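You operate a simulated robot arm through the tools that you are given. There is no shell and no other tool. Be economical: measure what you need, move in short steps, check, and stop when the job is done.

You are at the controls of a simulated two-armed robot. One attempt, no reset.

JOB
Open the washer lid, put the beige rag in the rack in the parts washer and shut the lid again. Stack the sachet marked "Orange" from the top of the tinting bench on top of the sachet marked "Red". Push the top drawer shut. Switch the red ball switch on. Open the cupboard door, take the white board and leave it on the upper shelf of the bench cupboard and shut the door again. Take the beaker and put it on the left middle shelf of the test bench. Take the grey pad from the top of the test bench and leave it on the shelf under the wooden table. Do these in any order. Set down upright: beaker.

The check looks at the end state, three seconds after you hand in, the way a careful person would. Anything else that was tipped, shoved, dropped, spilled or broken makes it a failure. Lids that push on must go on centred and level and be pressed home; caps that screw on are set level and turned clockwise until they are tight.

ROBOT AND FRAMES
Two 7-joint arms with fingered hands on one trunk, on a base that drives. Base frame: it is fixed to the floor where the robot stands at the start and does not move with it; the origin is under the middle of the robot, x ahead of it, y to its left, z up. Readings come in mm, degrees, newtons and seconds.
The left shoulder is at the start at [70, 132, 1192], the right one opposite. With the tool pointing down near the work surface each hand reaches from about 100 to 620 mm from the robot's upright axis, wherever it stands, measured 20 degrees to its own side. Places, roughly: beaker (6x6x7 cm) [400, -5900, 900]; beige rag (7x9x3 cm) [300, -3900, 900]; cupboard door [200, -4800, 500]; grey pad (7x9x3 cm) [300, -5800, 900]; left middle shelf of the test bench [600, -5900, 500]; rack in the parts washer [700, 100, 800]; red ball switch [-4800, 500, 1100]; sachet [250, -3000, 750]; shelf under the wooden table [-2400, -4100, 300]; top drawer [100, -2800, 700]; upper shelf of the bench cupboard [500, -4800, 400]; washer lid [700, 100, 900]; white board (6x10x2 cm) [300, -6000, 900]. Payload 2.3 kg a hand.
Tool frame (each hand has its own): the origin (TCP) lies between the finger pads and is the grasp point; the fingertips stand 25 mm ahead of it; z points along the fingers, y is the line along which they close. Largest opening 88 mm; the body of the gripper starts 29 mm behind the TCP. The gripper is a hand of 3 fingers: y runs from the thumb to the fingers, the wrist lies at [-13, -97, -162] in the tool frame, and closing takes about 1.5 s.
Orientation is that of the tool frame in the base frame, as [roll, pitch, yaw] about the fixed x, y, z axes, in that order (R = Rz(yaw) Ry(pitch) Rx(roll)). With the fingers straight down and the wrist toward the robot, the tool's x, y and z point along [0, 1, 0], [1, 0, 0] and [0, 0, -1] of the base frame.

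CONTROLS
- The arms move only by the tool drive_tool. It takes "left_targets", "right_targets" or both (then of equal length, played together; a hand with none holds still); each is text: rows parted by semicolons, each of 6 numbers parted by spaces: the shift along the tool's x, y, z in cm, then the turn, a rotation vector about the tool's x, y, z in degrees. In form: tx ty tz ax ay az; .... A call has 1 to 8 rows; each row shifts and turns the commanded pose from where the row before left it, along the tool's axes as they then stand. "left_gripper" and "right_gripper" are, for a hand that has rows, the closure, from 0 (fully open) to 1 (shut), set as the call begins (left out, the last holds). Each row takes 0.2 s and may step no farther than 50 mm and 8.6 degrees from the row before; otherwise, or with a gripper value out of range, the whole call is refused. Where a pose cannot be reached the arm comes as near as it can. A force on the tool above 40 N (or 10 N above the force at the start of the call, whichever is more), or a blocked arm, ends the call early, and 0.2 s more pass. Each finger travels about 108 mm/s and halts on what it meets, pressing with about 24 N; the grip force reading is that of the motor and also rises with nothing between the fingers. The clock runs only during rows and for 0.2 s after the last one: add rows that do not move to give the fingers time. It gives the time, the measured TCP pose, the force on the tool (base axes), the opening and the grip force at its end, in the units of the frame above (readings bear some noise), with the torque about the TCP (base axes, N m) and any sound that the robot's microphone picked up, and new pictures: "show" is both (left out), scene, wrist or none (wrist: the cameras of the hands that moved).
- Cameras (640 x 400 px; columns grow to the right, rows downward): "scene" is now at [138.3, 20.3, 1522.8]; the picture's right is [0.23, -0.97, 0.00], its down [-0.46, -0.11, -0.88] and it looks along [0.85, 0.21, -0.48] (base axes); focal length 246 px, centre (320, 200). "left" rides on the left gripper at [-58, -85, -99] in its tool frame; the picture's right is [-0.67, -0.35, 0.66], its down [0.69, -0.63, 0.37] and it looks along [0.29, 0.69, 0.66] (tool axes); focal length 261 px, centre (320, 200). "right" rides on the right gripper at [58, -85, -99] in its tool frame; the picture's right is [-0.67, 0.35, -0.66], its down [-0.69, -0.63, 0.37] and it looks along [-0.28, 0.69, 0.66] (tool axes); focal length 261 px, centre (320, 200). There is no depth. A picture from a camera that has moved, and an enlarged one, comes with that camera's place and axes in the base frame and with its lens.
- raise_lower(by): slides the trunk up (or, below 0, down) by that many mm; the arms and the scene camera ride with it, the base frame stays. It gives what a move gives, with no picture.
- roll_base(legs): drives the robot by 1 to 6 legs, each [ahead, left, turn to the left] in mm, mm and degrees, along the robot's own axes; the way and the turn of a leg run together, so that a leg with both is an arc; at most 1500 mm and 180 degrees a leg. The arms and the cameras ride along, it lands a little off, and it stops where it bumps. It gives what a move gives, and a new picture of the scene camera.
- move_fingers(index, middle, thumb_bend, thumb_turn, hand): sets how far each is bent, from 0 (flat) to 1 (curled in); at 0.3 the hand is open as for a grip, at 0.7 the pads meet at the TCP. One left out holds its place. A second passes; each finger stops where it meets its share of the squeeze, and holds until it gets a number again. A gripper value or a shape takes the hand back. It gives what a move gives, with no picture; readings hold the bend of each and the force on the fingers (four entries, about 0 where the hand has none), thumb and palm. thumb_turn goes from beside the hand (0) to across from the fingers (1), as for a grip.
- hand_shape(shape, hand): the hand has 3 fingers and takes this shape, open, in about a second: jaw (thumb against the fingers, like two jaws); tri (thumb and two fingers); tip (a fingertip pinch); poke (one finger out to press); point (the index stretched); flat (the hand flat); cup (the hand cupped); fist (a fist). The gripper value then closes the fingers along that shape, each until it touches; the sizes above hold for jaw. It gives what a move gives, with no picture.
- aim_head(pan, tilt): turns the head with the scene camera to pan (to the left, within 86 degrees either way) and tilt (down, from -29 to 69), counted from straight ahead of the robot. It gives what a move gives, and a new picture of the scene camera.
- enlarge(camera, box): a new picture of the part [left, top, right, bottom] of that camera's present view, enlarged. No time passes.
- job_done(): hands the job in; it is judged then, once.

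Go step by step. Nothing tells you exact positions but the pictures and the camera data: compare them with the known pose of the tool, close in by small moves and look again before you grip or let go. The budget is 483 turns and 360 pictures, counting those below and the enlarged ones. Unless the task says otherwise, let go and move clear before handing in, and close with one line.

The tools are called after "Request:" by a JSON object that holds its "op" and its "data". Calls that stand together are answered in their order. drive_tool: Moves the arms, as the interface text tells. Its arguments: {"type":"object","properties":{"left_targets":{"type":"string"},"left_gripper":{"type":"number"},"right_targets":{"type":"string"},"right_gripper":{"type":"number"},"show":{"type":"string","enum":["both","scene","wrist","none"]}},"required":[]} The other tools are called the same way: raise_lower (by) slides the trunk up or down; hand_shape (shape, hand) gives the hand a shape; move_fingers (index, middle, thumb_bend, thumb_turn, hand) moves the fingers one by one; roll_base (legs) drives the base; aim_head (pan, tilt) turns the head that bears the scene camera; enlarge (camera, box) takes an enlarged picture of a part of a camera's view; job_done () hands the job in.

At the start:

```text
time: 0.0
left_position: [369.1, 271.6, 1408.1]
left_tool_rot: [179.9, -0.1, 90.0]
left_wrist_force: [-0.2, 0.9, 0.8]
left_moment: [0.01, -0.02, 0.03]
left_grip_width: 87.6
left_finger_force: 0.0
left_shape: jaw
left_bend: [0.3, 0.3, 0.3, 0.98]
left_finger forces: [0.0, 0.1, 0.0, 0.1, 0.0, 0.1]
right_position: [324.0, -47.6, 1408.2]
right_tool_rot: [180.0, 0.1, 89.9]
right_wrist_force: [0.7, -0.2, 0.0]
right_moment: [0.02, 0.06, 0.01]
right_grip_width: 87.4
right_finger_force: 0.1
right_shape: jaw
right_bend: [0.3, 0.3, 0.3, 0.98]
right_finger forces: [0.0, 0.0, 0.1, 0.0, 0.1, 0.1]
trunk travel left (down, up): [-750.0, 90.0]
robot x, y, heading: [-2.1, -0.1, 0.0]
head pan, tilt: [13.5, 28.4]
```

scene: 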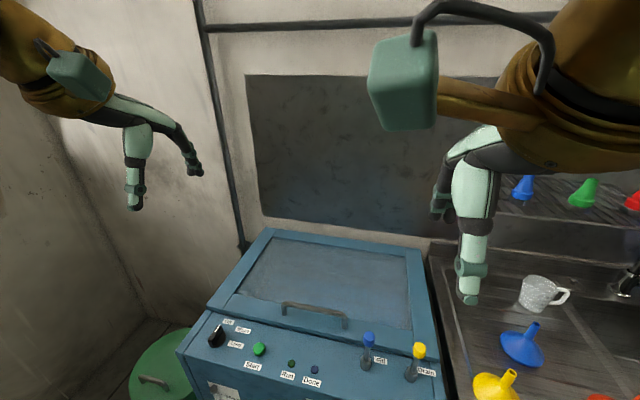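
right: 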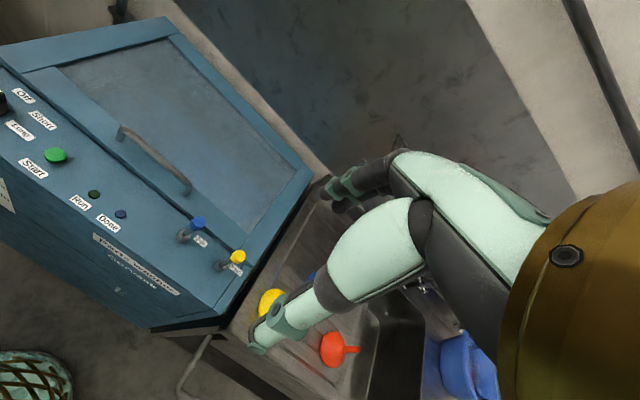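
left: 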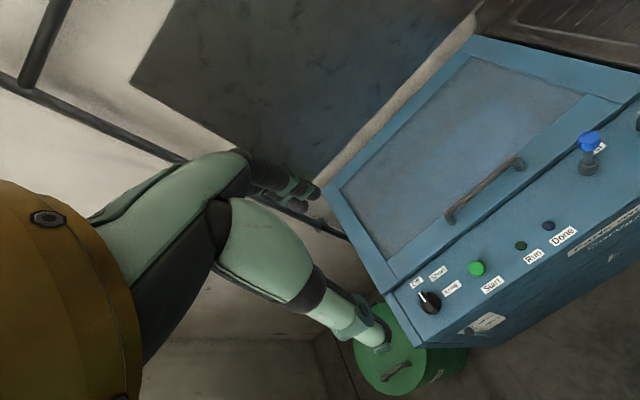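

The washer is straight ahead, and from three views I place its lid handle at about (516, 134, 1000), with the lid hinged at the back. I'll bring the left hand above the handle first.

Request:
{"op": "drive_tool", "data": {"left_targets": "-1.7 1.8 4.1 0 0 0;-1.7 1.8 4.1 0 0 0;-1.7 1.8 4.1 0 0 0;-1.7 1.8 4.1 0 0 0;-1.7 1.8 4.1 0 0 0;-1.7 1.8 4.1 0 0 0;-1.7 1.8 4.1 0 0 0;-1.7 1.8 4.1 0 0 0"}}

```text
time: 1.8
left_position: [513.3, 130.8, 1078.7]
left_tool_rot: [179.9, 0.1, 89.9]
left_wrist_force: [-0.5, 0.6, -0.3]
left_moment: [0.0, -0.01, -0.03]
left_grip_width: 87.9
left_finger_force: 0.1
left_shape: jaw
left_bend: [0.3, 0.3, 0.3, 0.98]
left_finger forces: [0.0, 0.0, 0.0, 0.0, 0.0, 0.0]
right_position: [326.1, -48.1, 1408.2]
right_tool_rot: [-179.9, -0.1, 90.0]
right_wrist_force: [-0.2, 0.0, 0.1]
right_moment: [-0.01, -0.01, -0.01]
right_grip_width: 87.7
right_finger_force: 0.0
right_shape: jaw
right_bend: [0.3, 0.3, 0.3, 0.98]
right_finger forces: [0.0, 0.0, 0.0, 0.0, 0.0, 0.0]
trunk travel left (down, up): [-750.0, 90.0]
robot x, y, heading: [0.5, -0.5, 0.3]
head pan, tilt: [13.5, 28.4]
camera scene: at [140.5, 19.0, 1522.7], right [0.23, -0.97, 0.0], down [-0.46, -0.11, -0.88], along [0.85, 0.21, -0.48], focal length 246 px, centre (320, 200)
camera left: at [429.5, 73.9, 1178.1], right [-0.35, -0.67, -0.66], down [-0.63, 0.69, -0.37], along [0.69, 0.29, -0.66], focal length 261 px, centre (320, 200)
```

scene: 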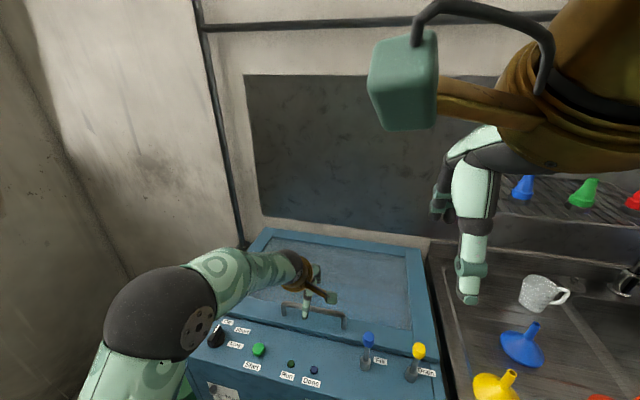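
left: 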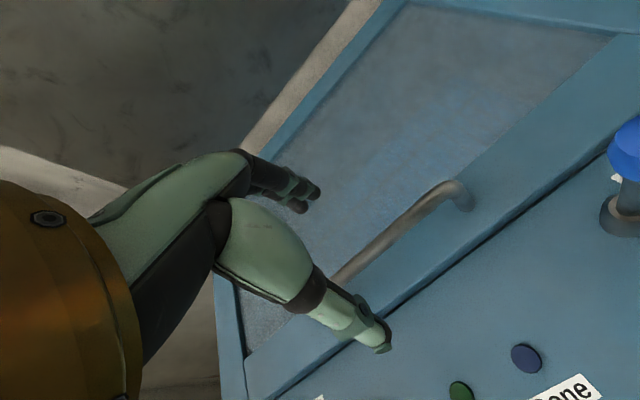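

The bar shows between the thumb and fingers in the wrist view, but my estimates of its x differ by about 20 mm. I'll enlarge the pictures to pin it down.

Request:
{"op": "enlarge", "data": {"camera": "scene", "box": [220, 220, 380, 340]}}

Request:
{"op": "enlarge", "data": {"camera": "left", "box": [240, 120, 520, 400]}}

```text
3.33 times, centred on (300, 280) of scene
camera zoom: at [140.5, 19.0, 1522.7], right [0.23, -0.97, 0.0], down [-0.46, -0.11, -0.88], along [0.85, 0.21, -0.48], focal length 822 px, centre (387, -67)
```

zoom: 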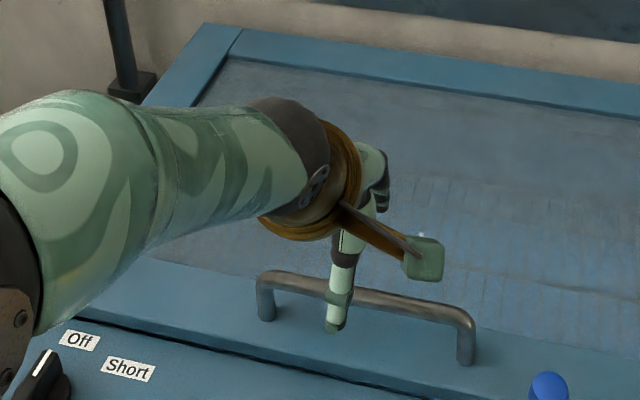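

```text
1.43 times, centred on (380, 260) of left
camera zoom: at [429.5, 73.9, 1178.1], right [-0.35, -0.67, -0.66], down [-0.63, 0.69, -0.37], along [0.69, 0.29, -0.66], focal length 372 px, centre (234, 114)
```

zoom: 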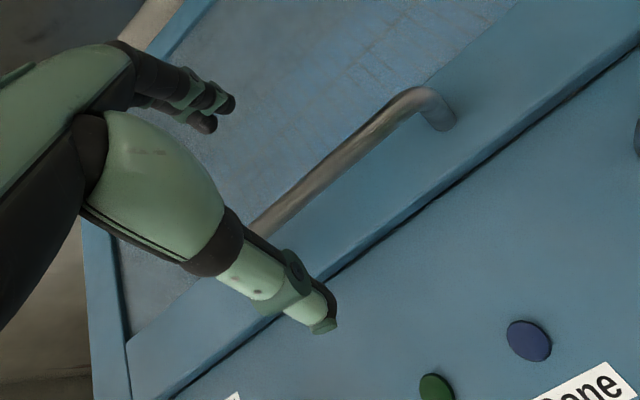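

The enlarged views agree that the bar runs along y from 57 to 209 at x≈527, z≈1002. I'll centre the hand over it, lower, and close.

Request:
{"op": "drive_tool", "data": {"left_targets": "0 1.4 0 0 0 0;0 0 3 0 0 0;0 0 3 0 0 0;0 0 1.2 0 0 0"}}

```text
time: 2.8
left_position: [528.1, 135.8, 1008.1]
left_tool_rot: [179.9, 0.0, 90.0]
left_wrist_force: [-0.5, 0.1, -0.5]
left_moment: [0.01, 0.0, 0.01]
left_grip_width: 87.8
left_finger_force: 0.0
left_shape: jaw
left_bend: [0.3, 0.3, 0.3, 0.98]
left_finger forces: [0.1, 0.0, 0.0, 0.1, 0.0, 0.0]
right_position: [323.3, -48.8, 1407.8]
right_tool_rot: [179.9, 0.0, 89.9]
right_wrist_force: [-0.1, -0.3, -0.1]
right_moment: [0.04, -0.02, -0.04]
right_grip_width: 87.7
right_finger_force: 0.1
right_shape: jaw
right_bend: [0.3, 0.3, 0.3, 0.98]
right_finger forces: [0.0, 0.1, 0.1, 0.0, 0.1, 0.0]
trunk travel left (down, up): [-750.0, 90.0]
robot x, y, heading: [1.4, -0.5, 0.3]
head pan, tilt: [13.5, 28.4]
camera scene: at [138.4, 20.4, 1522.8], right [0.23, -0.97, 0.0], down [-0.46, -0.11, -0.88], along [0.85, 0.21, -0.48], focal length 246 px, centre (320, 200)
camera left: at [444.6, 80.2, 1107.9], right [-0.35, -0.67, -0.66], down [-0.63, 0.69, -0.37], along [0.7, 0.28, -0.66], focal length 261 px, centre (320, 200)
```

scene: 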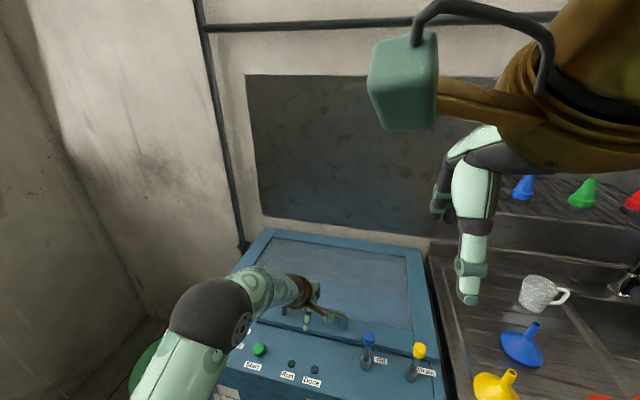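
left: 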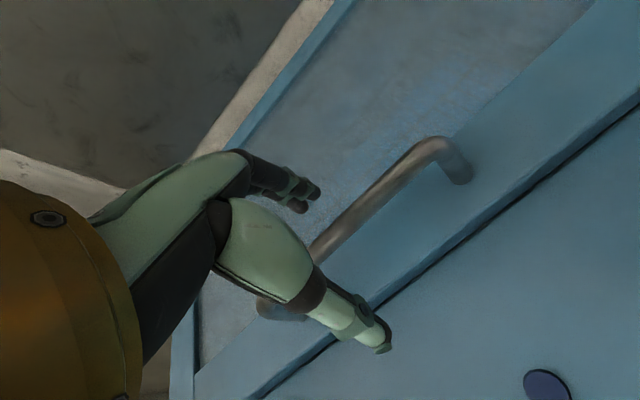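

The bar passes right through the grasp point, so I'll lower a few mm and close.

Request:
{"op": "drive_tool", "data": {"left_targets": "0 0 0.6 0 0 0;0 0 0 0 0 0;0 0 0 0 0 0;0 0 0 0 0 0;0 0 0 0 0 0;0 0 0 0 0 0;0 0 0 0 0 0", "left_gripper": 1, "show": "wrist"}}

```text
time: 4.4
left_position: [527.1, 137.6, 1002.2]
left_tool_rot: [179.9, 0.1, 89.9]
left_wrist_force: [-0.9, -0.6, -2.3]
left_moment: [0.02, 0.04, -0.04]
left_grip_width: 8.2
left_finger_force: 24.0
left_shape: jaw
left_bend: [0.74, 0.5, 0.35, 1.0]
left_finger forces: [13.8, 7.6, 0.0, 0.0, 22.4, 0.0]
right_position: [325.0, -47.3, 1408.3]
right_tool_rot: [-180.0, 0.0, 90.1]
right_wrist_force: [0.1, -0.7, -0.9]
right_moment: [0.0, 0.0, -0.01]
right_grip_width: 87.6
right_finger_force: 0.1
right_shape: jaw
right_bend: [0.3, 0.3, 0.3, 0.98]
right_finger forces: [0.1, 0.0, 0.0, 0.1, 0.0, 0.0]
trunk travel left (down, up): [-750.0, 90.0]
robot x, y, heading: [-0.9, 1.8, -0.0]
head pan, tilt: [13.5, 28.4]
camera left: at [444.1, 79.1, 1101.5], right [-0.35, -0.67, -0.66], down [-0.63, 0.69, -0.37], along [0.7, 0.29, -0.66], focal length 261 px, centre (320, 200)
```

left: 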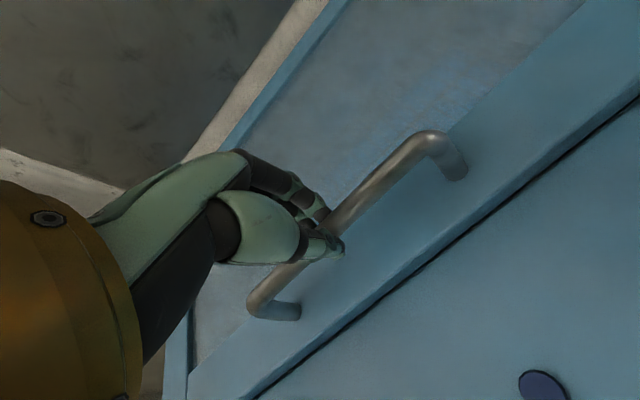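

I have a firm grip on the bar. I'll lift the lid along an arc about the rear hinge at roughly x 835, z 955, keeping the fingers vertical, and start with a small part.

Request:
{"op": "drive_tool", "data": {"left_targets": "0 0.4 -2.1 0 0 0;0 0.55 -2.1 0 0 0;0 0.7 -2.05 0 0 0;0 0.84 -2.02 0 0 0", "show": "scene"}}

```text
time: 5.4
left_position: [550.1, 136.9, 1086.8]
left_tool_rot: [179.9, 0.0, 90.0]
left_wrist_force: [-3.8, 0.8, -1.5]
left_moment: [0.01, 0.21, -0.02]
left_grip_width: 8.2
left_finger_force: 24.3
left_shape: jaw
left_bend: [0.74, 0.5, 0.35, 1.0]
left_finger forces: [16.0, 8.2, 0.0, 0.0, 24.2, 0.0]
right_position: [323.8, -48.0, 1408.5]
right_tool_rot: [-180.0, 0.0, 90.0]
right_wrist_force: [0.8, 0.1, 0.3]
right_moment: [-0.01, -0.01, -0.04]
right_grip_width: 87.7
right_finger_force: 0.0
right_shape: jaw
right_bend: [0.3, 0.3, 0.3, 0.98]
right_finger forces: [0.0, 0.0, 0.0, 0.0, 0.1, 0.0]
trunk travel left (down, up): [-750.0, 90.0]
robot x, y, heading: [-2.4, 4.3, -0.1]
head pan, tilt: [13.5, 28.4]
camera scene: at [137.4, 20.0, 1522.9], right [0.23, -0.97, 0.0], down [-0.46, -0.11, -0.88], along [0.86, 0.21, -0.48], focal length 246 px, centre (320, 200)
```

scene: 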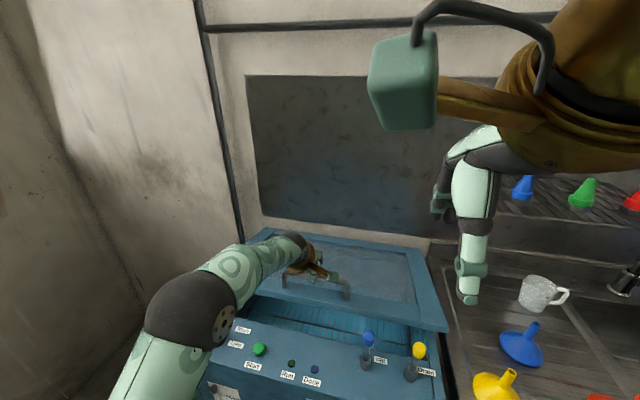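

The lid is rising with low force, so I'll continue the arc.

Request:
{"op": "drive_tool", "data": {"left_targets": "0 2.09 -3.81 0 0 0;0 2.59 -3.49 0 0 0;0 3.06 -3.09 0 0 0;0 3.45 -2.63 0 0 0", "show": "scene"}}

```text
time: 6.4
left_position: [597.7, 135.2, 1162.1]
left_tool_rot: [-179.3, 0.1, 89.9]
left_wrist_force: [16.2, -1.2, -13.8]
left_moment: [0.06, 0.34, 0.04]
left_grip_width: 7.0
left_finger_force: 24.0
left_shape: jaw
left_bend: [0.75, 0.56, 0.43, 1.0]
left_finger forces: [20.3, 3.0, 0.0, 0.0, 12.9, 0.1]
left hand out of reach, approached as far as the arm can: row 2, 3, 4
right_position: [339.3, -47.9, 1404.3]
right_tool_rot: [-179.3, 0.0, 90.0]
right_wrist_force: [1.1, 0.7, -0.3]
right_moment: [-0.01, 0.02, -0.01]
right_grip_width: 87.6
right_finger_force: 0.0
right_shape: jaw
right_bend: [0.3, 0.3, 0.3, 0.98]
right_finger forces: [0.0, 0.1, 0.0, 0.0, 0.0, 0.0]
trunk travel left (down, up): [-750.0, 90.0]
robot x, y, heading: [-1.4, 1.2, 0.1]
head pan, tilt: [13.5, 28.4]
camera scene: at [154.8, 20.2, 1521.0], right [0.23, -0.97, 0.0], down [-0.47, -0.11, -0.87], along [0.85, 0.2, -0.49], focal length 246 px, centre (320, 200)
```

scene: 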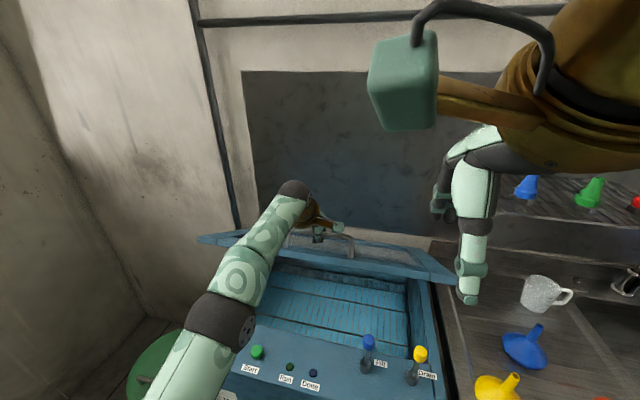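

The arm is at its reach limit with the lid about 40° open. I'll back off a little along the arc and read the force to see whether the lid holds itself.

Request:
{"op": "drive_tool", "data": {"left_targets": "0 -1.5 1.8 0 0 0;0 -1.1 1.7 0 0 0;0 0 0 0 0 0", "show": "none"}}

```text
time: 7.2
left_position: [570.7, 135.9, 1124.4]
left_tool_rot: [-179.6, 0.0, 90.1]
left_wrist_force: [20.0, -0.4, -11.2]
left_moment: [0.04, 0.2, 0.08]
left_grip_width: 7.7
left_finger_force: 24.0
left_shape: jaw
left_bend: [0.75, 0.55, 0.43, 1.0]
left_finger forces: [21.3, 3.8, 0.0, 0.0, 12.0, 0.0]
right_position: [340.2, -46.2, 1403.8]
right_tool_rot: [-179.3, 0.1, 90.0]
right_wrist_force: [-0.7, 0.0, 0.3]
right_moment: [0.0, 0.0, 0.0]
right_grip_width: 87.8
right_finger_force: 0.0
right_shape: jaw
right_bend: [0.3, 0.3, 0.3, 0.98]
right_finger forces: [0.1, 0.0, 0.1, 0.1, 0.0, 0.0]
trunk travel left (down, up): [-750.0, 90.0]
robot x, y, heading: [1.0, -3.7, -0.3]
head pan, tilt: [13.5, 28.4]
```

The force says the bar wants to sit further forward, so I'll nudge the hand +x and read it again.

Request:
{"op": "drive_tool", "data": {"left_targets": "0 0.5 0 0 0 0;0 0.5 0 0 0 0;0 0 0 0 0 0", "show": "wrist"}}

```text
time: 8.0
left_position: [574.3, 135.5, 1129.3]
left_tool_rot: [-179.6, -0.1, 90.0]
left_wrist_force: [10.8, 1.0, -7.8]
left_moment: [0.01, 0.16, 0.1]
left_grip_width: 7.3
left_finger_force: 24.2
left_shape: jaw
left_bend: [0.75, 0.56, 0.43, 1.0]
left_finger forces: [16.2, 2.2, 0.0, 0.0, 14.9, 0.0]
right_position: [333.8, -47.7, 1405.9]
right_tool_rot: [-179.6, 0.1, 90.1]
right_wrist_force: [-0.1, -0.3, 0.3]
right_moment: [0.02, 0.03, 0.02]
right_grip_width: 87.8
right_finger_force: 0.0
right_shape: jaw
right_bend: [0.3, 0.3, 0.3, 0.98]
right_finger forces: [0.0, 0.0, 0.0, 0.0, 0.0, 0.1]
trunk travel left (down, up): [-750.0, 90.0]
robot x, y, heading: [0.1, 0.3, -0.1]
head pan, tilt: [13.5, 28.4]
camera left: at [491.4, 78.6, 1229.2], right [-0.35, -0.67, -0.65], down [-0.63, 0.69, -0.36], along [0.69, 0.28, -0.66], focal length 261 px, centre (320, 200)
```

left: 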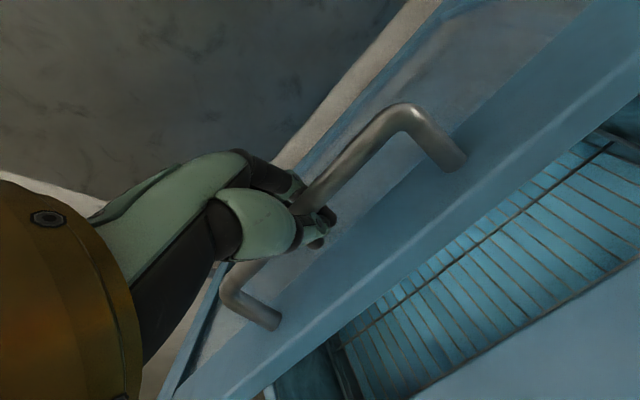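

The force along the arc is only about 2 N, so the lid seems to hold itself. I'll open the fingers and watch whether it stays.

Request:
{"op": "drive_tool", "data": {"left_targets": "0 0 0 0 0 0;0 0 0 0 0 0;0 0 0 0 0 0;0 0 0 0 0 0;0 0 0 0 0 0", "left_gripper": 0.3, "show": "wrist"}}

```text
time: 9.2
left_position: [568.1, 134.3, 1132.9]
left_tool_rot: [180.0, 0.0, 90.0]
left_wrist_force: [0.4, 0.0, -0.2]
left_moment: [-0.02, -0.01, 0.04]
left_grip_width: 61.8
left_finger_force: 0.1
left_shape: jaw
left_bend: [0.27, 0.37, 0.58, 0.99]
left_finger forces: [0.2, 0.1, 0.1, 0.1, 0.0, 0.1]
right_position: [325.9, -47.3, 1409.1]
right_tool_rot: [-180.0, 0.0, 90.1]
right_wrist_force: [0.4, 0.1, -0.5]
right_moment: [-0.01, 0.02, 0.0]
right_grip_width: 87.4
right_finger_force: 0.0
right_shape: jaw
right_bend: [0.3, 0.3, 0.3, 0.98]
right_finger forces: [0.0, 0.0, 0.1, 0.0, 0.0, 0.0]
trunk travel left (down, up): [-750.0, 90.0]
robot x, y, heading: [3.2, -1.7, 0.1]
head pan, tilt: [13.5, 28.4]
camera left: at [484.0, 77.8, 1232.4], right [-0.35, -0.67, -0.66], down [-0.63, 0.69, -0.37], along [0.7, 0.29, -0.66], focal length 261 px, centre (320, 200)
```

left: 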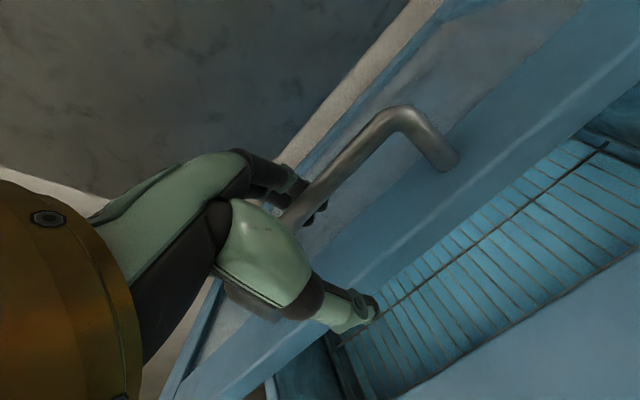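

The lid stays where it is left. I'll lift the left hand clear, drive the base closer, and re-grip for more reach.

Request:
{"op": "drive_tool", "data": {"left_targets": "0 0 -4 0 0 0;0 -1 -4 0 0 0;0 -4 -1 0 0 0", "show": "none", "left_gripper": 0}}

Request:
{"op": "aim_head", "data": {"pan": 0, "tilt": 65}}

```text
time: 10.0
left_position: [510.8, 135.2, 1224.8]
left_tool_rot: [179.7, -0.1, 90.0]
left_wrist_force: [0.3, 0.1, 0.5]
left_moment: [0.0, -0.06, 0.01]
left_grip_width: 87.6
left_finger_force: 0.0
left_shape: jaw
left_bend: [0.3, 0.3, 0.3, 0.98]
left_finger forces: [0.0, 0.1, 0.1, 0.0, 0.1, 0.0]
right_position: [321.1, -47.6, 1407.6]
right_tool_rot: [-180.0, -0.1, 90.0]
right_wrist_force: [-0.5, 0.5, 0.2]
right_moment: [0.05, -0.01, 0.01]
right_grip_width: 87.5
right_finger_force: 0.0
right_shape: jaw
right_bend: [0.3, 0.3, 0.3, 0.98]
right_finger forces: [0.0, 0.1, 0.0, 0.0, 0.1, 0.1]
trunk travel left (down, up): [-750.0, 90.0]
robot x, y, heading: [0.7, 0.8, 0.1]
head pan, tilt: [13.5, 28.4]
```

```text
time: 11.0
left_position: [516.1, 134.8, 1223.7]
left_tool_rot: [179.9, -0.1, 90.0]
left_wrist_force: [-0.3, 0.1, 0.1]
left_moment: [0.03, 0.04, 0.03]
left_grip_width: 87.7
left_finger_force: 0.1
left_shape: jaw
left_bend: [0.3, 0.3, 0.3, 0.98]
left_finger forces: [0.0, 0.1, 0.1, 0.1, 0.0, 0.0]
right_position: [324.6, -47.2, 1407.4]
right_tool_rot: [180.0, -0.1, 90.0]
right_wrist_force: [0.4, 0.1, 0.6]
right_moment: [-0.01, 0.0, -0.02]
right_grip_width: 87.9
right_finger_force: 0.1
right_shape: jaw
right_bend: [0.3, 0.3, 0.3, 0.98]
right_finger forces: [0.0, 0.0, 0.1, 0.0, 0.0, 0.1]
trunk travel left (down, up): [-750.0, 90.0]
robot x, y, heading: [1.4, 2.1, -0.1]
head pan, tilt: [0.0, 65.0]
camera scene: at [111.1, -1.1, 1472.7], right [0.0, -1.0, 0.0], down [-0.91, 0.0, -0.42], along [0.42, 0.0, -0.91], focal length 246 px, centre (320, 200)
```

scene: 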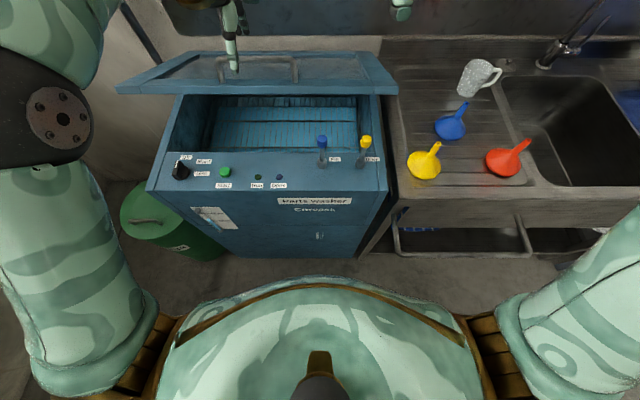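

The washer front stands at x≈380, so there is room to drive in. I'll go forward 90 mm.

Request:
{"op": "roll_base", "data": {"legs": [[90, 0, 0]]}}

```text
time: 12.1
left_position: [598.8, 134.2, 1226.8]
left_tool_rot: [179.6, 0.1, 90.1]
left_wrist_force: [0.2, -1.0, 0.2]
left_moment: [0.02, -0.03, 0.03]
left_grip_width: 87.9
left_finger_force: 0.1
left_shape: jaw
left_bend: [0.3, 0.3, 0.3, 0.98]
left_finger forces: [0.0, 0.0, 0.1, 0.0, 0.0, 0.1]
right_position: [409.1, -48.1, 1410.1]
right_tool_rot: [179.6, -0.2, 89.9]
right_wrist_force: [0.2, 0.3, 0.7]
right_moment: [-0.03, -0.02, -0.02]
right_grip_width: 87.5
right_finger_force: 0.0
right_shape: jaw
right_bend: [0.3, 0.3, 0.3, 0.98]
right_finger forces: [0.0, 0.1, 0.0, 0.1, 0.0, 0.0]
trunk travel left (down, up): [-750.0, 90.0]
robot x, y, heading: [89.9, -2.0, -0.5]
head pan, tilt: [0.0, 65.0]
camera scene: at [194.0, -1.1, 1473.4], right [0.0, -1.0, 0.0], down [-0.9, 0.0, -0.43], along [0.43, 0.0, -0.9], focal length 246 px, centre (320, 200)
```

scene: 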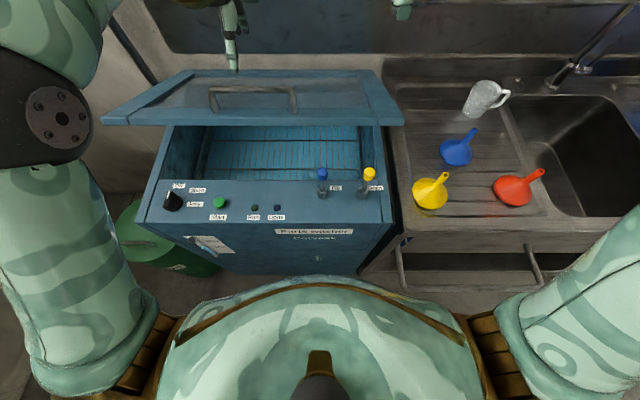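

That drove in cleanly. I'll lower over the bar at about (578, 134, 1130) and re-grip it.

Request:
{"op": "drive_tool", "data": {"left_targets": "0 -2.1 0 0 0 0;0 0 4 0 0 0;0 0 4 0 0 0;0 0 1.5 0 0 0", "show": "wrist"}}

```text
time: 13.1
left_position: [585.2, 135.4, 1129.0]
left_tool_rot: [179.7, 0.0, 90.0]
left_wrist_force: [-0.6, 0.2, 0.3]
left_moment: [0.02, -0.02, -0.02]
left_grip_width: 87.6
left_finger_force: 0.0
left_shape: jaw
left_bend: [0.3, 0.3, 0.3, 0.98]
left_finger forces: [0.1, 0.0, 0.0, 0.0, 0.0, 0.1]
right_position: [416.7, -46.8, 1408.7]
right_tool_rot: [-180.0, -0.1, 90.0]
right_wrist_force: [0.3, -0.1, 0.4]
right_moment: [-0.02, 0.0, -0.01]
right_grip_width: 87.5
right_finger_force: 0.1
right_shape: jaw
right_bend: [0.3, 0.3, 0.3, 0.98]
right_finger forces: [0.0, 0.0, 0.0, 0.0, 0.1, 0.0]
trunk travel left (down, up): [-750.0, 90.0]
robot x, y, heading: [93.7, 1.0, 0.3]
head pan, tilt: [0.0, 65.0]
camera left: at [501.5, 78.7, 1228.2], right [-0.35, -0.67, -0.66], down [-0.63, 0.69, -0.37], along [0.7, 0.29, -0.66], focal length 261 px, centre (320, 200)
```

left: 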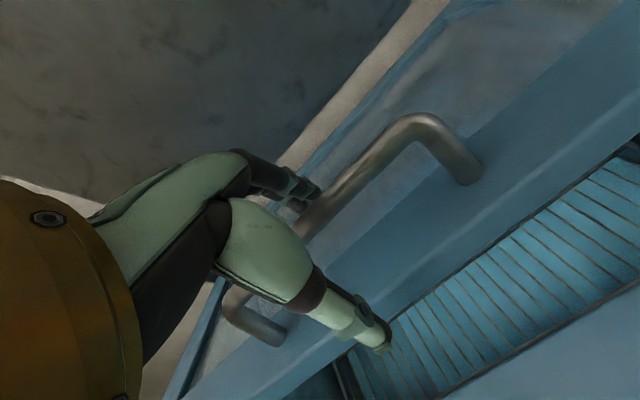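

The bar sits between the pads a little toward the fingers. I'll close on it and then carry on up the arc.

Request:
{"op": "drive_tool", "data": {"left_targets": "0 0.6 0 0 0 0;0 0 0 0 0 0;0 0 0 0 0 0;0 0 0 0 0 0;0 0 0 0 0 0;0 0 0 0 0 0;0 0 0 0 0 0", "left_gripper": 1, "show": "none"}}

Request:
{"op": "drive_tool", "data": {"left_targets": "0 2.0 -2.9 0 0 0;0 2.2 -2.7 0 0 0;0 2.5 -2.4 0 0 0;0 2.8 -2.1 0 0 0", "show": "scene"}}

```text
time: 14.7
left_position: [592.2, 135.2, 1129.3]
left_tool_rot: [180.0, 0.0, 89.9]
left_wrist_force: [-0.6, 0.9, -1.9]
left_moment: [-0.02, 0.01, 0.04]
left_grip_width: 0.2
left_finger_force: 24.3
left_shape: jaw
left_bend: [0.7, 0.7, 0.69, 1.0]
left_finger forces: [7.3, 0.5, 0.0, 0.1, 8.2, 0.1]
right_position: [416.5, -46.4, 1407.7]
right_tool_rot: [-180.0, 0.0, 90.0]
right_wrist_force: [-0.4, -0.2, 0.6]
right_moment: [0.0, 0.03, -0.01]
right_grip_width: 87.5
right_finger_force: 0.1
right_shape: jaw
right_bend: [0.3, 0.3, 0.3, 0.98]
right_finger forces: [0.1, 0.1, 0.0, 0.0, 0.0, 0.0]
trunk travel left (down, up): [-750.0, 90.0]
robot x, y, heading: [93.7, 3.5, -0.0]
head pan, tilt: [0.0, 65.0]
```

```text
time: 15.7
left_position: [662.2, 136.1, 1209.8]
left_tool_rot: [-179.8, -0.1, 90.0]
left_wrist_force: [5.8, -0.9, -8.8]
left_moment: [0.03, 0.07, 0.02]
left_grip_width: 0.2
left_finger_force: 23.7
left_shape: jaw
left_bend: [0.7, 0.7, 0.71, 1.0]
left_finger forces: [11.7, 2.2, 0.0, 0.0, 5.2, 0.0]
left hand out of reach, approached as far as the arm can: row 4
right_position: [421.5, -47.4, 1406.5]
right_tool_rot: [-179.8, 0.0, 90.0]
right_wrist_force: [-0.5, 0.0, -0.6]
right_moment: [-0.01, 0.03, -0.02]
right_grip_width: 87.4
right_finger_force: 0.1
right_shape: jaw
right_bend: [0.3, 0.3, 0.3, 0.98]
right_finger forces: [0.0, 0.1, 0.0, 0.0, 0.0, 0.0]
trunk travel left (down, up): [-750.0, 90.0]
robot x, y, heading: [88.0, 1.4, 0.1]
head pan, tilt: [0.0, 65.0]
camera scene: at [208.2, -1.0, 1472.1], right [0.0, -1.0, 0.0], down [-0.91, 0.0, -0.42], along [0.42, 0.0, -0.91], focal length 246 px, centre (320, 200)
```

scene: 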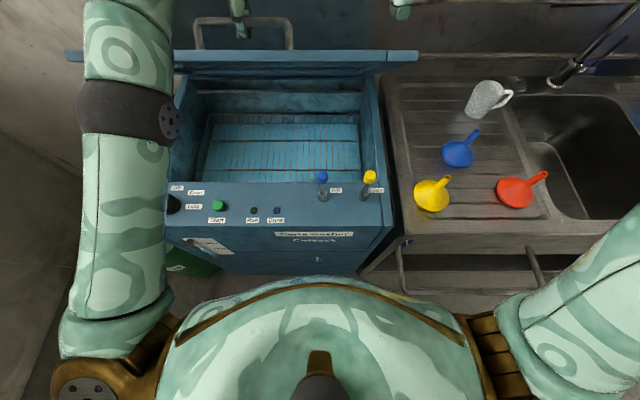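

The lid is about 50° open, more than half the rack is visible, and the arm is at its reach limit again. I'll let go, lift out and pull back, then push the lid further from underneath with forward-pointing fingers.

Request:
{"op": "drive_tool", "data": {"left_targets": "0 0 0 0 0 0;0 0 0 0 0 0;0 0 0 0 0 0;0 0 0 0 0 0;0 0 -3 0 0 0;0 -1 -4 0 0 0;0 -4 -1 0 0 0;0 -4.5 0 0 0 0", "left_gripper": 0, "show": "none"}}

Request:
{"op": "drive_tool", "data": {"left_targets": "0 -4.5 1 0 0 0;0 -4.5 2 -8.5 0 0;0 -3 3 -8.5 0 0;0 0 3 -8.5 0 0;0 1 2 -8.5 0 0;0 1 0 -8.5 0 0;0 0 0 -8.5 0 0;0 0 0 -8.5 0 0", "left_gripper": 1, "show": "scene"}}

```text
time: 17.5
left_position: [537.1, 138.6, 1283.2]
left_tool_rot: [179.7, 0.0, 90.0]
left_wrist_force: [-0.4, 0.5, -0.4]
left_moment: [0.01, -0.03, 0.0]
left_grip_width: 87.6
left_finger_force: 0.0
left_shape: jaw
left_bend: [0.3, 0.3, 0.3, 0.98]
left_finger forces: [0.0, 0.0, 0.1, 0.1, 0.0, 0.0]
left hand out of reach, approached as far as the arm can: row 5, 6
right_position: [411.9, -48.0, 1408.9]
right_tool_rot: [179.8, -0.1, 90.0]
right_wrist_force: [0.4, -0.1, -0.7]
right_moment: [0.0, -0.02, 0.02]
right_grip_width: 87.6
right_finger_force: 0.2
right_shape: jaw
right_bend: [0.3, 0.3, 0.3, 0.98]
right_finger forces: [0.1, 0.0, 0.0, 0.1, 0.0, 0.0]
trunk travel left (down, up): [-750.0, 90.0]
robot x, y, heading: [91.6, 0.3, 0.1]
head pan, tilt: [0.0, 65.0]
```

```text
time: 19.3
left_position: [519.7, 112.4, 1214.9]
left_tool_rot: [122.1, 0.0, 88.9]
left_wrist_force: [0.4, -1.1, 0.2]
left_moment: [0.01, 0.03, -0.02]
left_grip_width: 0.0
left_finger_force: 24.2
left_shape: jaw
left_bend: [0.7, 0.7, 0.35, 1.0]
left_finger forces: [0.0, 0.0, 0.0, 0.0, 0.1, 0.1]
left hand out of reach, approached as far as the arm can: row 4, 5, 6, 7, 8
right_position: [417.4, -50.0, 1407.8]
right_tool_rot: [-180.0, -0.1, 89.9]
right_wrist_force: [0.4, -0.5, 0.0]
right_moment: [0.03, -0.03, 0.02]
right_grip_width: 87.8
right_finger_force: 0.1
right_shape: jaw
right_bend: [0.3, 0.3, 0.3, 0.98]
right_finger forces: [0.0, 0.1, 0.0, 0.1, 0.1, 0.0]
trunk travel left (down, up): [-750.0, 90.0]
robot x, y, heading: [92.5, 0.8, 0.0]
head pan, tilt: [0.0, 65.0]
camera scene: at [203.0, -2.8, 1472.6], right [0.0, -1.0, 0.0], down [-0.91, 0.0, -0.42], along [0.42, 0.0, -0.91], focal length 246 px, centre (320, 200)
```

scene: 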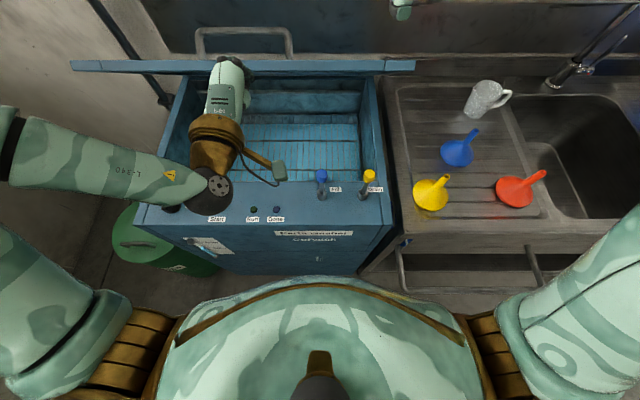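

The hand is tilted about 58° forward, which is enough. I'll lower it below the lid edge and push forward under the lid.

Request:
{"op": "drive_tool", "data": {"left_targets": "0 -2.5 1.6 0 0 0;0 -2.5 1.6 0 0 0;0 2.1 3.4 0 0 0;0 2.1 3.4 0 0 0", "show": "both"}}

```text
time: 20.3
left_position: [603.5, 101.3, 1159.9]
left_tool_rot: [120.5, -0.1, 90.4]
left_wrist_force: [-0.7, -0.4, -1.0]
left_moment: [-0.02, -0.03, -0.03]
left_grip_width: 0.0
left_finger_force: 24.0
left_shape: jaw
left_bend: [0.7, 0.7, 0.35, 1.0]
left_finger forces: [0.0, 1.0, 0.0, 0.0, 0.1, 0.1]
left hand out of reach, approached as far as the arm can: row 3, 4
right_position: [417.2, -46.8, 1408.0]
right_tool_rot: [-180.0, -0.1, 90.0]
right_wrist_force: [0.5, -0.6, -0.4]
right_moment: [-0.01, -0.02, 0.03]
right_grip_width: 87.4
right_finger_force: 0.0
right_shape: jaw
right_bend: [0.3, 0.3, 0.3, 0.98]
right_finger forces: [0.0, 0.0, 0.0, 0.0, 0.1, 0.1]
trunk travel left (down, up): [-750.0, 90.0]
robot x, y, heading: [95.0, -2.6, 0.3]
head pan, tilt: [0.0, 65.0]
camera scene: at [202.4, -1.6, 1472.7], right [0.0, -1.0, 0.0], down [-0.91, 0.0, -0.42], along [0.42, 0.0, -0.91], focal length 246 px, centre (320, 200)
camera left: at [475.8, 44.2, 1137.5], right [0.39, -0.67, -0.63], down [-0.01, 0.69, -0.73], along [0.92, 0.29, 0.26], focal length 261 px, centre (320, 200)
```

scene: 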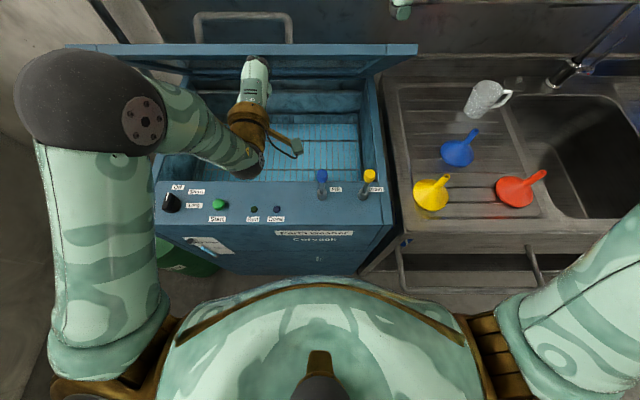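
left: 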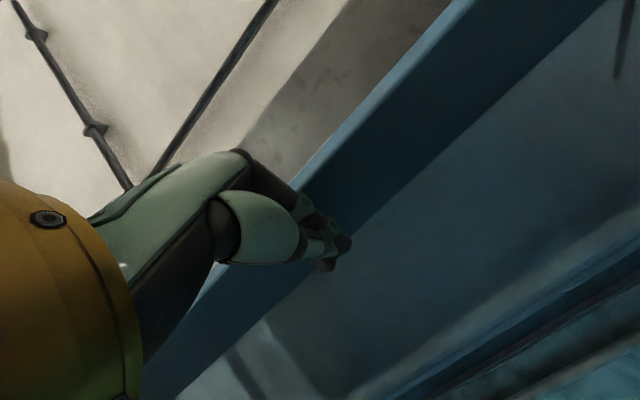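

The fingertips now face the lid's underside. I'll push forward.

Request:
{"op": "drive_tool", "data": {"left_targets": "0 2.1 3.4 0 0 0;0 2.1 3.4 0 0 0;0 2.1 3.4 0 0 0;0 2.1 3.4 0 0 0", "show": "scene"}}

```text
time: 21.3
left_position: [765.1, 98.3, 1159.1]
left_tool_rot: [120.5, -0.1, 90.0]
left_wrist_force: [-0.9, 0.4, -0.4]
left_moment: [-0.01, -0.03, 0.01]
left_grip_width: 0.0
left_finger_force: 24.0
left_shape: jaw
left_bend: [0.7, 0.7, 0.35, 1.0]
left_finger forces: [0.0, 1.1, 0.1, 0.1, 0.0, 0.0]
left hand out of reach, approached as far as the arm can: row 2
right_position: [417.1, -46.9, 1406.9]
right_tool_rot: [-179.9, 0.1, 90.0]
right_wrist_force: [-0.1, 0.6, -0.5]
right_moment: [-0.01, -0.02, 0.01]
right_grip_width: 87.2
right_finger_force: 0.0
right_shape: jaw
right_bend: [0.3, 0.3, 0.3, 0.98]
right_finger forces: [0.0, 0.1, 0.0, 0.1, 0.0, 0.0]
trunk travel left (down, up): [-750.0, 90.0]
robot x, y, heading: [94.0, 2.4, 0.2]
head pan, tilt: [0.0, 65.0]
camera scene: at [203.8, -0.4, 1472.6], right [0.0, -1.0, 0.0], down [-0.91, 0.0, -0.42], along [0.42, 0.0, -0.91], focal length 246 px, centre (320, 200)
```

scene: 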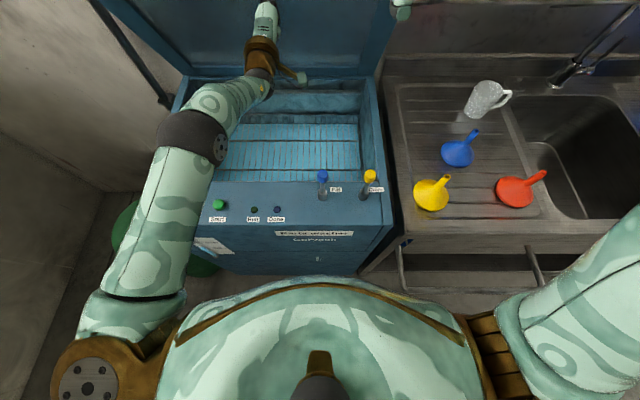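

The lid is near vertical. One more small push, then I'll retract and look.

Request:
{"op": "drive_tool", "data": {"left_targets": "0 1.3 2.1 0 0 0;0 -2.1 -3.4 0 0 0;0 -2.1 -3.4 0 0 0;0 -2.1 -3.4 0 0 0;0 -2.1 -3.4 0 0 0;0 -2.1 -3.4 0 0 0;0 -2.1 -3.4 0 0 0;0 -2.1 -3.4 0 0 0", "show": "none"}}

Request:
{"op": "aim_head", "data": {"pan": 0, "tilt": 35}}

```text
time: 23.1
left_position: [507.1, 94.2, 1160.6]
left_tool_rot: [120.3, 0.0, 90.2]
left_wrist_force: [0.3, -0.5, -0.3]
left_moment: [-0.01, 0.01, 0.01]
left_grip_width: 0.0
left_finger_force: 23.5
left_shape: jaw
left_bend: [0.7, 0.7, 0.35, 1.0]
left_finger forces: [0.0, 0.0, 0.1, 0.1, 0.0, 0.0]
left hand out of reach, approached as far as the arm can: row 1, 3, 4, 8
right_position: [414.4, -46.9, 1408.1]
right_tool_rot: [-180.0, -0.1, 90.0]
right_wrist_force: [0.4, 0.1, -0.3]
right_moment: [0.01, 0.0, 0.0]
right_grip_width: 87.8
right_finger_force: 0.0
right_shape: jaw
right_bend: [0.3, 0.3, 0.3, 0.98]
right_finger forces: [0.0, 0.0, 0.0, 0.0, 0.0, 0.1]
trunk travel left (down, up): [-750.0, 90.0]
robot x, y, heading: [88.1, 5.2, -0.1]
head pan, tilt: [0.0, 65.0]
```

```text
time: 24.1
left_position: [510.1, 93.5, 1159.8]
left_tool_rot: [120.5, 0.0, 90.0]
left_wrist_force: [0.9, 0.0, -0.2]
left_moment: [0.04, 0.01, -0.02]
left_grip_width: 0.0
left_finger_force: 24.0
left_shape: jaw
left_bend: [0.7, 0.7, 0.35, 1.0]
left_finger forces: [0.0, 0.0, 0.0, 0.1, 0.0, 0.0]
right_position: [415.6, -46.9, 1408.2]
right_tool_rot: [-180.0, 0.0, 90.0]
right_wrist_force: [-0.3, -0.7, 1.0]
right_moment: [0.01, 0.01, 0.01]
right_grip_width: 87.6
right_finger_force: 0.0
right_shape: jaw
right_bend: [0.3, 0.3, 0.3, 0.98]
right_finger forces: [0.1, 0.0, 0.0, 0.0, 0.0, 0.0]
trunk travel left (down, up): [-750.0, 90.0]
robot x, y, heading: [95.3, -2.7, -0.1]
head pan, tilt: [0.0, 35.0]
camera scene: at [229.6, -1.0, 1512.5], right [0.0, -1.0, 0.0], down [-0.57, 0.0, -0.82], along [0.82, 0.0, -0.57], focal length 246 px, centre (320, 200)
```

scene: 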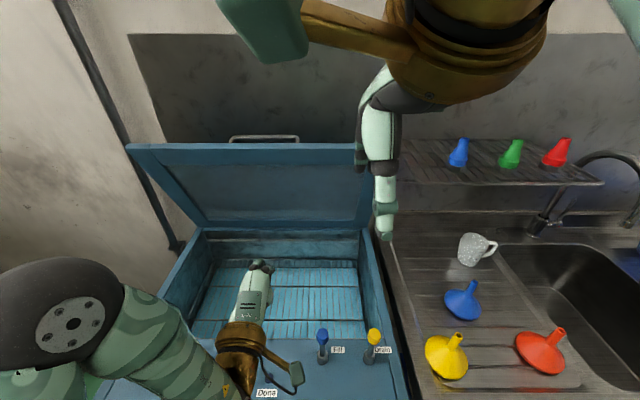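

The lid is open and holding. I'll bring the left hand back to a compact downward pose before driving away.

Request:
{"op": "drive_tool", "data": {"left_targets": "0 3.4 -2.1 0 0 0;0 3.2 -2.1 8.5 0 0;0 0 -2 8.5 0 0;0 0 -2 8.5 0 0;0 0 -2 8.5 0 0;0 0 -2 8.5 0 0;0 0 -2 8.5 0 0;0 0 -2 8.5 0 0", "left_gripper": 0, "show": "none"}}

Request:
{"op": "drive_tool", "data": {"left_targets": "4 -1 -2.5 0 0 0;4 -1 -2.5 0 0 0;4 -1 -2.5 0 0 0;4 -1 -2 0 0 0", "show": "none"}}

```text
time: 25.9
left_position: [456.6, 93.2, 1340.3]
left_tool_rot: [-180.0, 0.0, 89.8]
left_wrist_force: [-0.6, 0.3, -0.7]
left_moment: [-0.02, -0.02, 0.02]
left_grip_width: 87.6
left_finger_force: 0.1
left_shape: jaw
left_bend: [0.3, 0.3, 0.3, 0.98]
left_finger forces: [0.0, 0.0, 0.0, 0.1, 0.1, 0.1]
left hand out of reach, approached as far as the arm can: row 1
right_position: [416.5, -48.3, 1408.1]
right_tool_rot: [-180.0, -0.1, 90.1]
right_wrist_force: [0.5, 0.6, 0.8]
right_moment: [-0.04, -0.02, 0.01]
right_grip_width: 87.5
right_finger_force: 0.0
right_shape: jaw
right_bend: [0.3, 0.3, 0.3, 0.98]
right_finger forces: [0.0, 0.0, 0.0, 0.0, 0.0, 0.0]
trunk travel left (down, up): [-750.0, 90.0]
robot x, y, heading: [89.4, 0.8, 0.1]
head pan, tilt: [0.0, 35.0]
```

```text
time: 26.9
left_position: [412.6, 252.8, 1435.8]
left_tool_rot: [179.9, -0.1, 90.0]
left_wrist_force: [-0.3, -0.5, -0.3]
left_moment: [-0.01, 0.04, 0.01]
left_grip_width: 87.6
left_finger_force: 0.0
left_shape: jaw
left_bend: [0.3, 0.3, 0.3, 0.98]
left_finger forces: [0.0, 0.0, 0.0, 0.0, 0.1, 0.1]
right_position: [416.7, -46.8, 1407.2]
right_tool_rot: [180.0, 0.0, 90.0]
right_wrist_force: [-0.3, 0.6, 0.0]
right_moment: [0.0, -0.03, -0.01]
right_grip_width: 87.6
right_finger_force: 0.1
right_shape: jaw
right_bend: [0.3, 0.3, 0.3, 0.98]
right_finger forces: [0.0, 0.1, 0.0, 0.1, 0.0, 0.1]
trunk travel left (down, up): [-750.0, 90.0]
robot x, y, heading: [93.5, 2.5, -0.0]
head pan, tilt: [0.0, 35.0]
```

Both hands are tucked. I'll back away from the washer, then look right along the row of benches.

Request:
{"op": "roll_base", "data": {"legs": [[-800, 0, 0]]}}

Request:
{"op": "aim_head", "data": {"pan": -80, "tilt": 20}}

```text
time: 31.1
left_position: [-376.8, 251.6, 1436.5]
left_tool_rot: [-180.0, -0.1, 89.4]
left_wrist_force: [0.4, 0.2, -0.6]
left_moment: [0.02, 0.01, 0.01]
left_grip_width: 87.9
left_finger_force: 0.0
left_shape: jaw
left_bend: [0.3, 0.3, 0.3, 0.98]
left_finger forces: [0.0, 0.0, 0.0, 0.1, 0.0, 0.0]
right_position: [-376.0, -46.7, 1407.6]
right_tool_rot: [-179.9, 0.0, 89.5]
right_wrist_force: [0.1, 0.0, -0.2]
right_moment: [-0.01, 0.01, 0.0]
right_grip_width: 87.8
right_finger_force: 0.0
right_shape: jaw
right_bend: [0.3, 0.3, 0.3, 0.98]
right_finger forces: [0.0, 0.0, 0.0, 0.0, 0.0, 0.0]
trunk travel left (down, up): [-750.0, 90.0]
robot x, y, heading: [-702.0, 2.8, -0.7]
head pan, tilt: [0.0, 35.0]
camera scene: at [-562.4, 0.9, 1512.4], right [-0.01, -1.0, 0.0], down [-0.57, 0.0, -0.82], along [0.82, -0.01, -0.57], focal length 246 px, centre (320, 200)
```

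scene: 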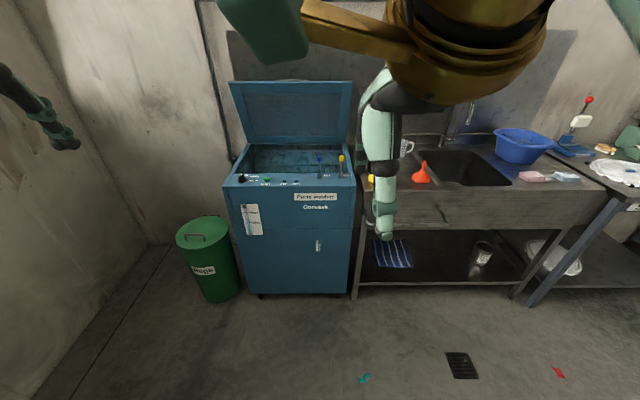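

```text
time: 32.7
left_position: [-378.7, 253.0, 1435.6]
left_tool_rot: [179.8, 0.0, 89.4]
left_wrist_force: [1.1, -0.2, -0.1]
left_moment: [0.0, -0.01, -0.02]
left_grip_width: 87.4
left_finger_force: 0.1
left_shape: jaw
left_bend: [0.3, 0.3, 0.3, 0.98]
left_finger forces: [0.1, 0.0, 0.1, 0.0, 0.0, 0.0]
right_position: [-378.2, -46.9, 1408.0]
right_tool_rot: [179.9, 0.0, 89.5]
right_wrist_force: [0.1, 0.7, 0.2]
right_moment: [-0.01, -0.02, 0.02]
right_grip_width: 87.6
right_finger_force: 0.0
right_shape: jaw
right_bend: [0.3, 0.3, 0.3, 0.98]
right_finger forces: [0.1, 0.0, 0.0, 0.0, 0.1, 0.0]
trunk travel left (down, up): [-750.0, 90.0]
robot x, y, heading: [-697.2, 1.1, -0.6]
head pan, tilt: [-80.0, 20.0]
camera scene: at [-636.5, -90.3, 1536.4], right [-0.99, -0.17, 0.0], down [-0.06, 0.34, -0.94], along [0.16, -0.93, -0.34], focal length 246 px, centre (320, 200)
```

scene: 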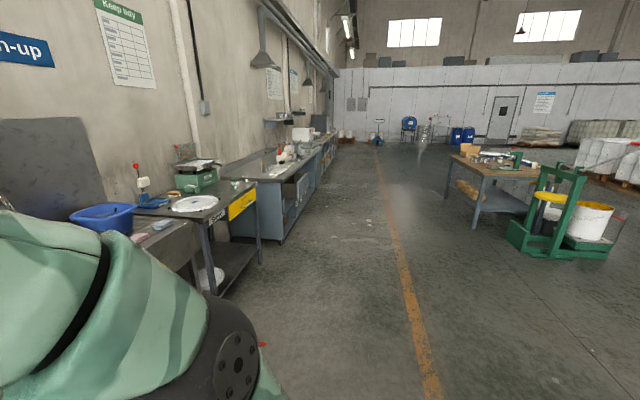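

The aisle at x≈-700 is clear all the way down. I'll slide right to the tinting bench at y≈-2900.

Request:
{"op": "roll_base", "data": {"legs": [[0, -1450, 0], [0, -1450, 0.6]]}}

Request:
{"op": "aim_head", "data": {"pan": 0, "tilt": 35}}

```text
time: 46.6
left_position: [-458.0, -2627.1, 1435.3]
left_tool_rot: [179.9, 0.1, 88.4]
left_wrist_force: [0.2, -0.4, 0.5]
left_moment: [-0.02, 0.02, 0.01]
left_grip_width: 87.8
left_finger_force: 0.0
left_shape: jaw
left_bend: [0.3, 0.3, 0.3, 0.98]
left_finger forces: [0.0, 0.1, 0.1, 0.1, 0.0, 0.1]
right_position: [-464.7, -2926.6, 1407.7]
right_tool_rot: [-180.0, 0.0, 88.5]
right_wrist_force: [-0.1, 0.9, 0.2]
right_moment: [0.02, 0.02, -0.02]
right_grip_width: 87.5
right_finger_force: 0.1
right_shape: jaw
right_bend: [0.3, 0.3, 0.3, 0.98]
right_finger forces: [0.0, 0.0, 0.0, 0.0, 0.0, 0.0]
trunk travel left (down, up): [-750.0, 90.0]
robot x, y, heading: [-790.1, -2874.9, -1.5]
head pan, tilt: [-80.0, 20.0]
camera scene: at [-723.9, -2964.9, 1536.5], right [-0.99, -0.15, 0.0], down [-0.05, 0.34, -0.94], along [0.14, -0.93, -0.34], focal length 246 px, centre (320, 200)
```

scene: 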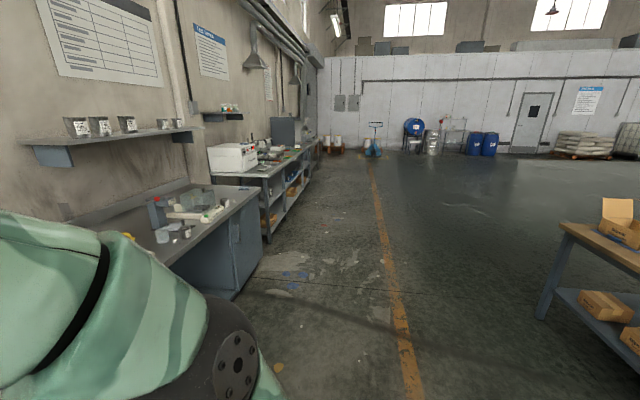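

```text
time: 48.1
left_position: [-458.0, -2627.9, 1436.0]
left_tool_rot: [179.8, 0.1, 88.4]
left_wrist_force: [-0.5, -0.3, 0.4]
left_moment: [-0.01, -0.02, -0.01]
left_grip_width: 87.9
left_finger_force: 0.1
left_shape: jaw
left_bend: [0.3, 0.3, 0.3, 0.98]
left_finger forces: [0.1, 0.0, 0.0, 0.1, 0.0, 0.0]
right_position: [-464.0, -2927.3, 1408.1]
right_tool_rot: [180.0, -0.2, 88.5]
right_wrist_force: [-0.1, -0.5, -0.2]
right_moment: [-0.03, -0.02, 0.02]
right_grip_width: 87.6
right_finger_force: 0.0
right_shape: jaw
right_bend: [0.3, 0.3, 0.3, 0.98]
right_finger forces: [0.1, 0.0, 0.0, 0.0, 0.0, 0.0]
trunk travel left (down, up): [-750.0, 90.0]
robot x, y, heading: [-788.6, -2869.8, -1.8]
head pan, tilt: [0.0, 35.0]
camera scene: at [-649.5, -2876.2, 1512.6], right [-0.03, -1.0, 0.0], down [-0.57, 0.02, -0.82], along [0.82, -0.02, -0.57], focal length 246 px, centre (320, 200)
```

scene: 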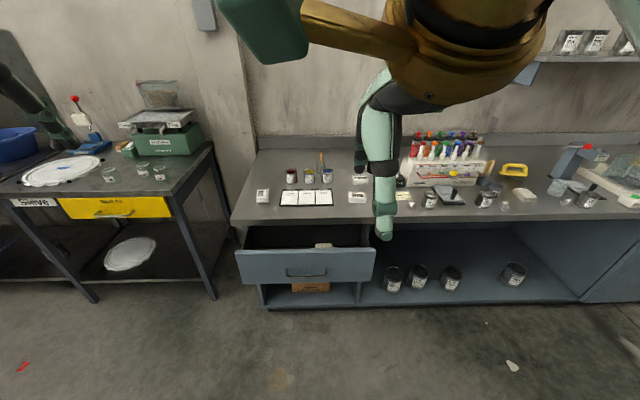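

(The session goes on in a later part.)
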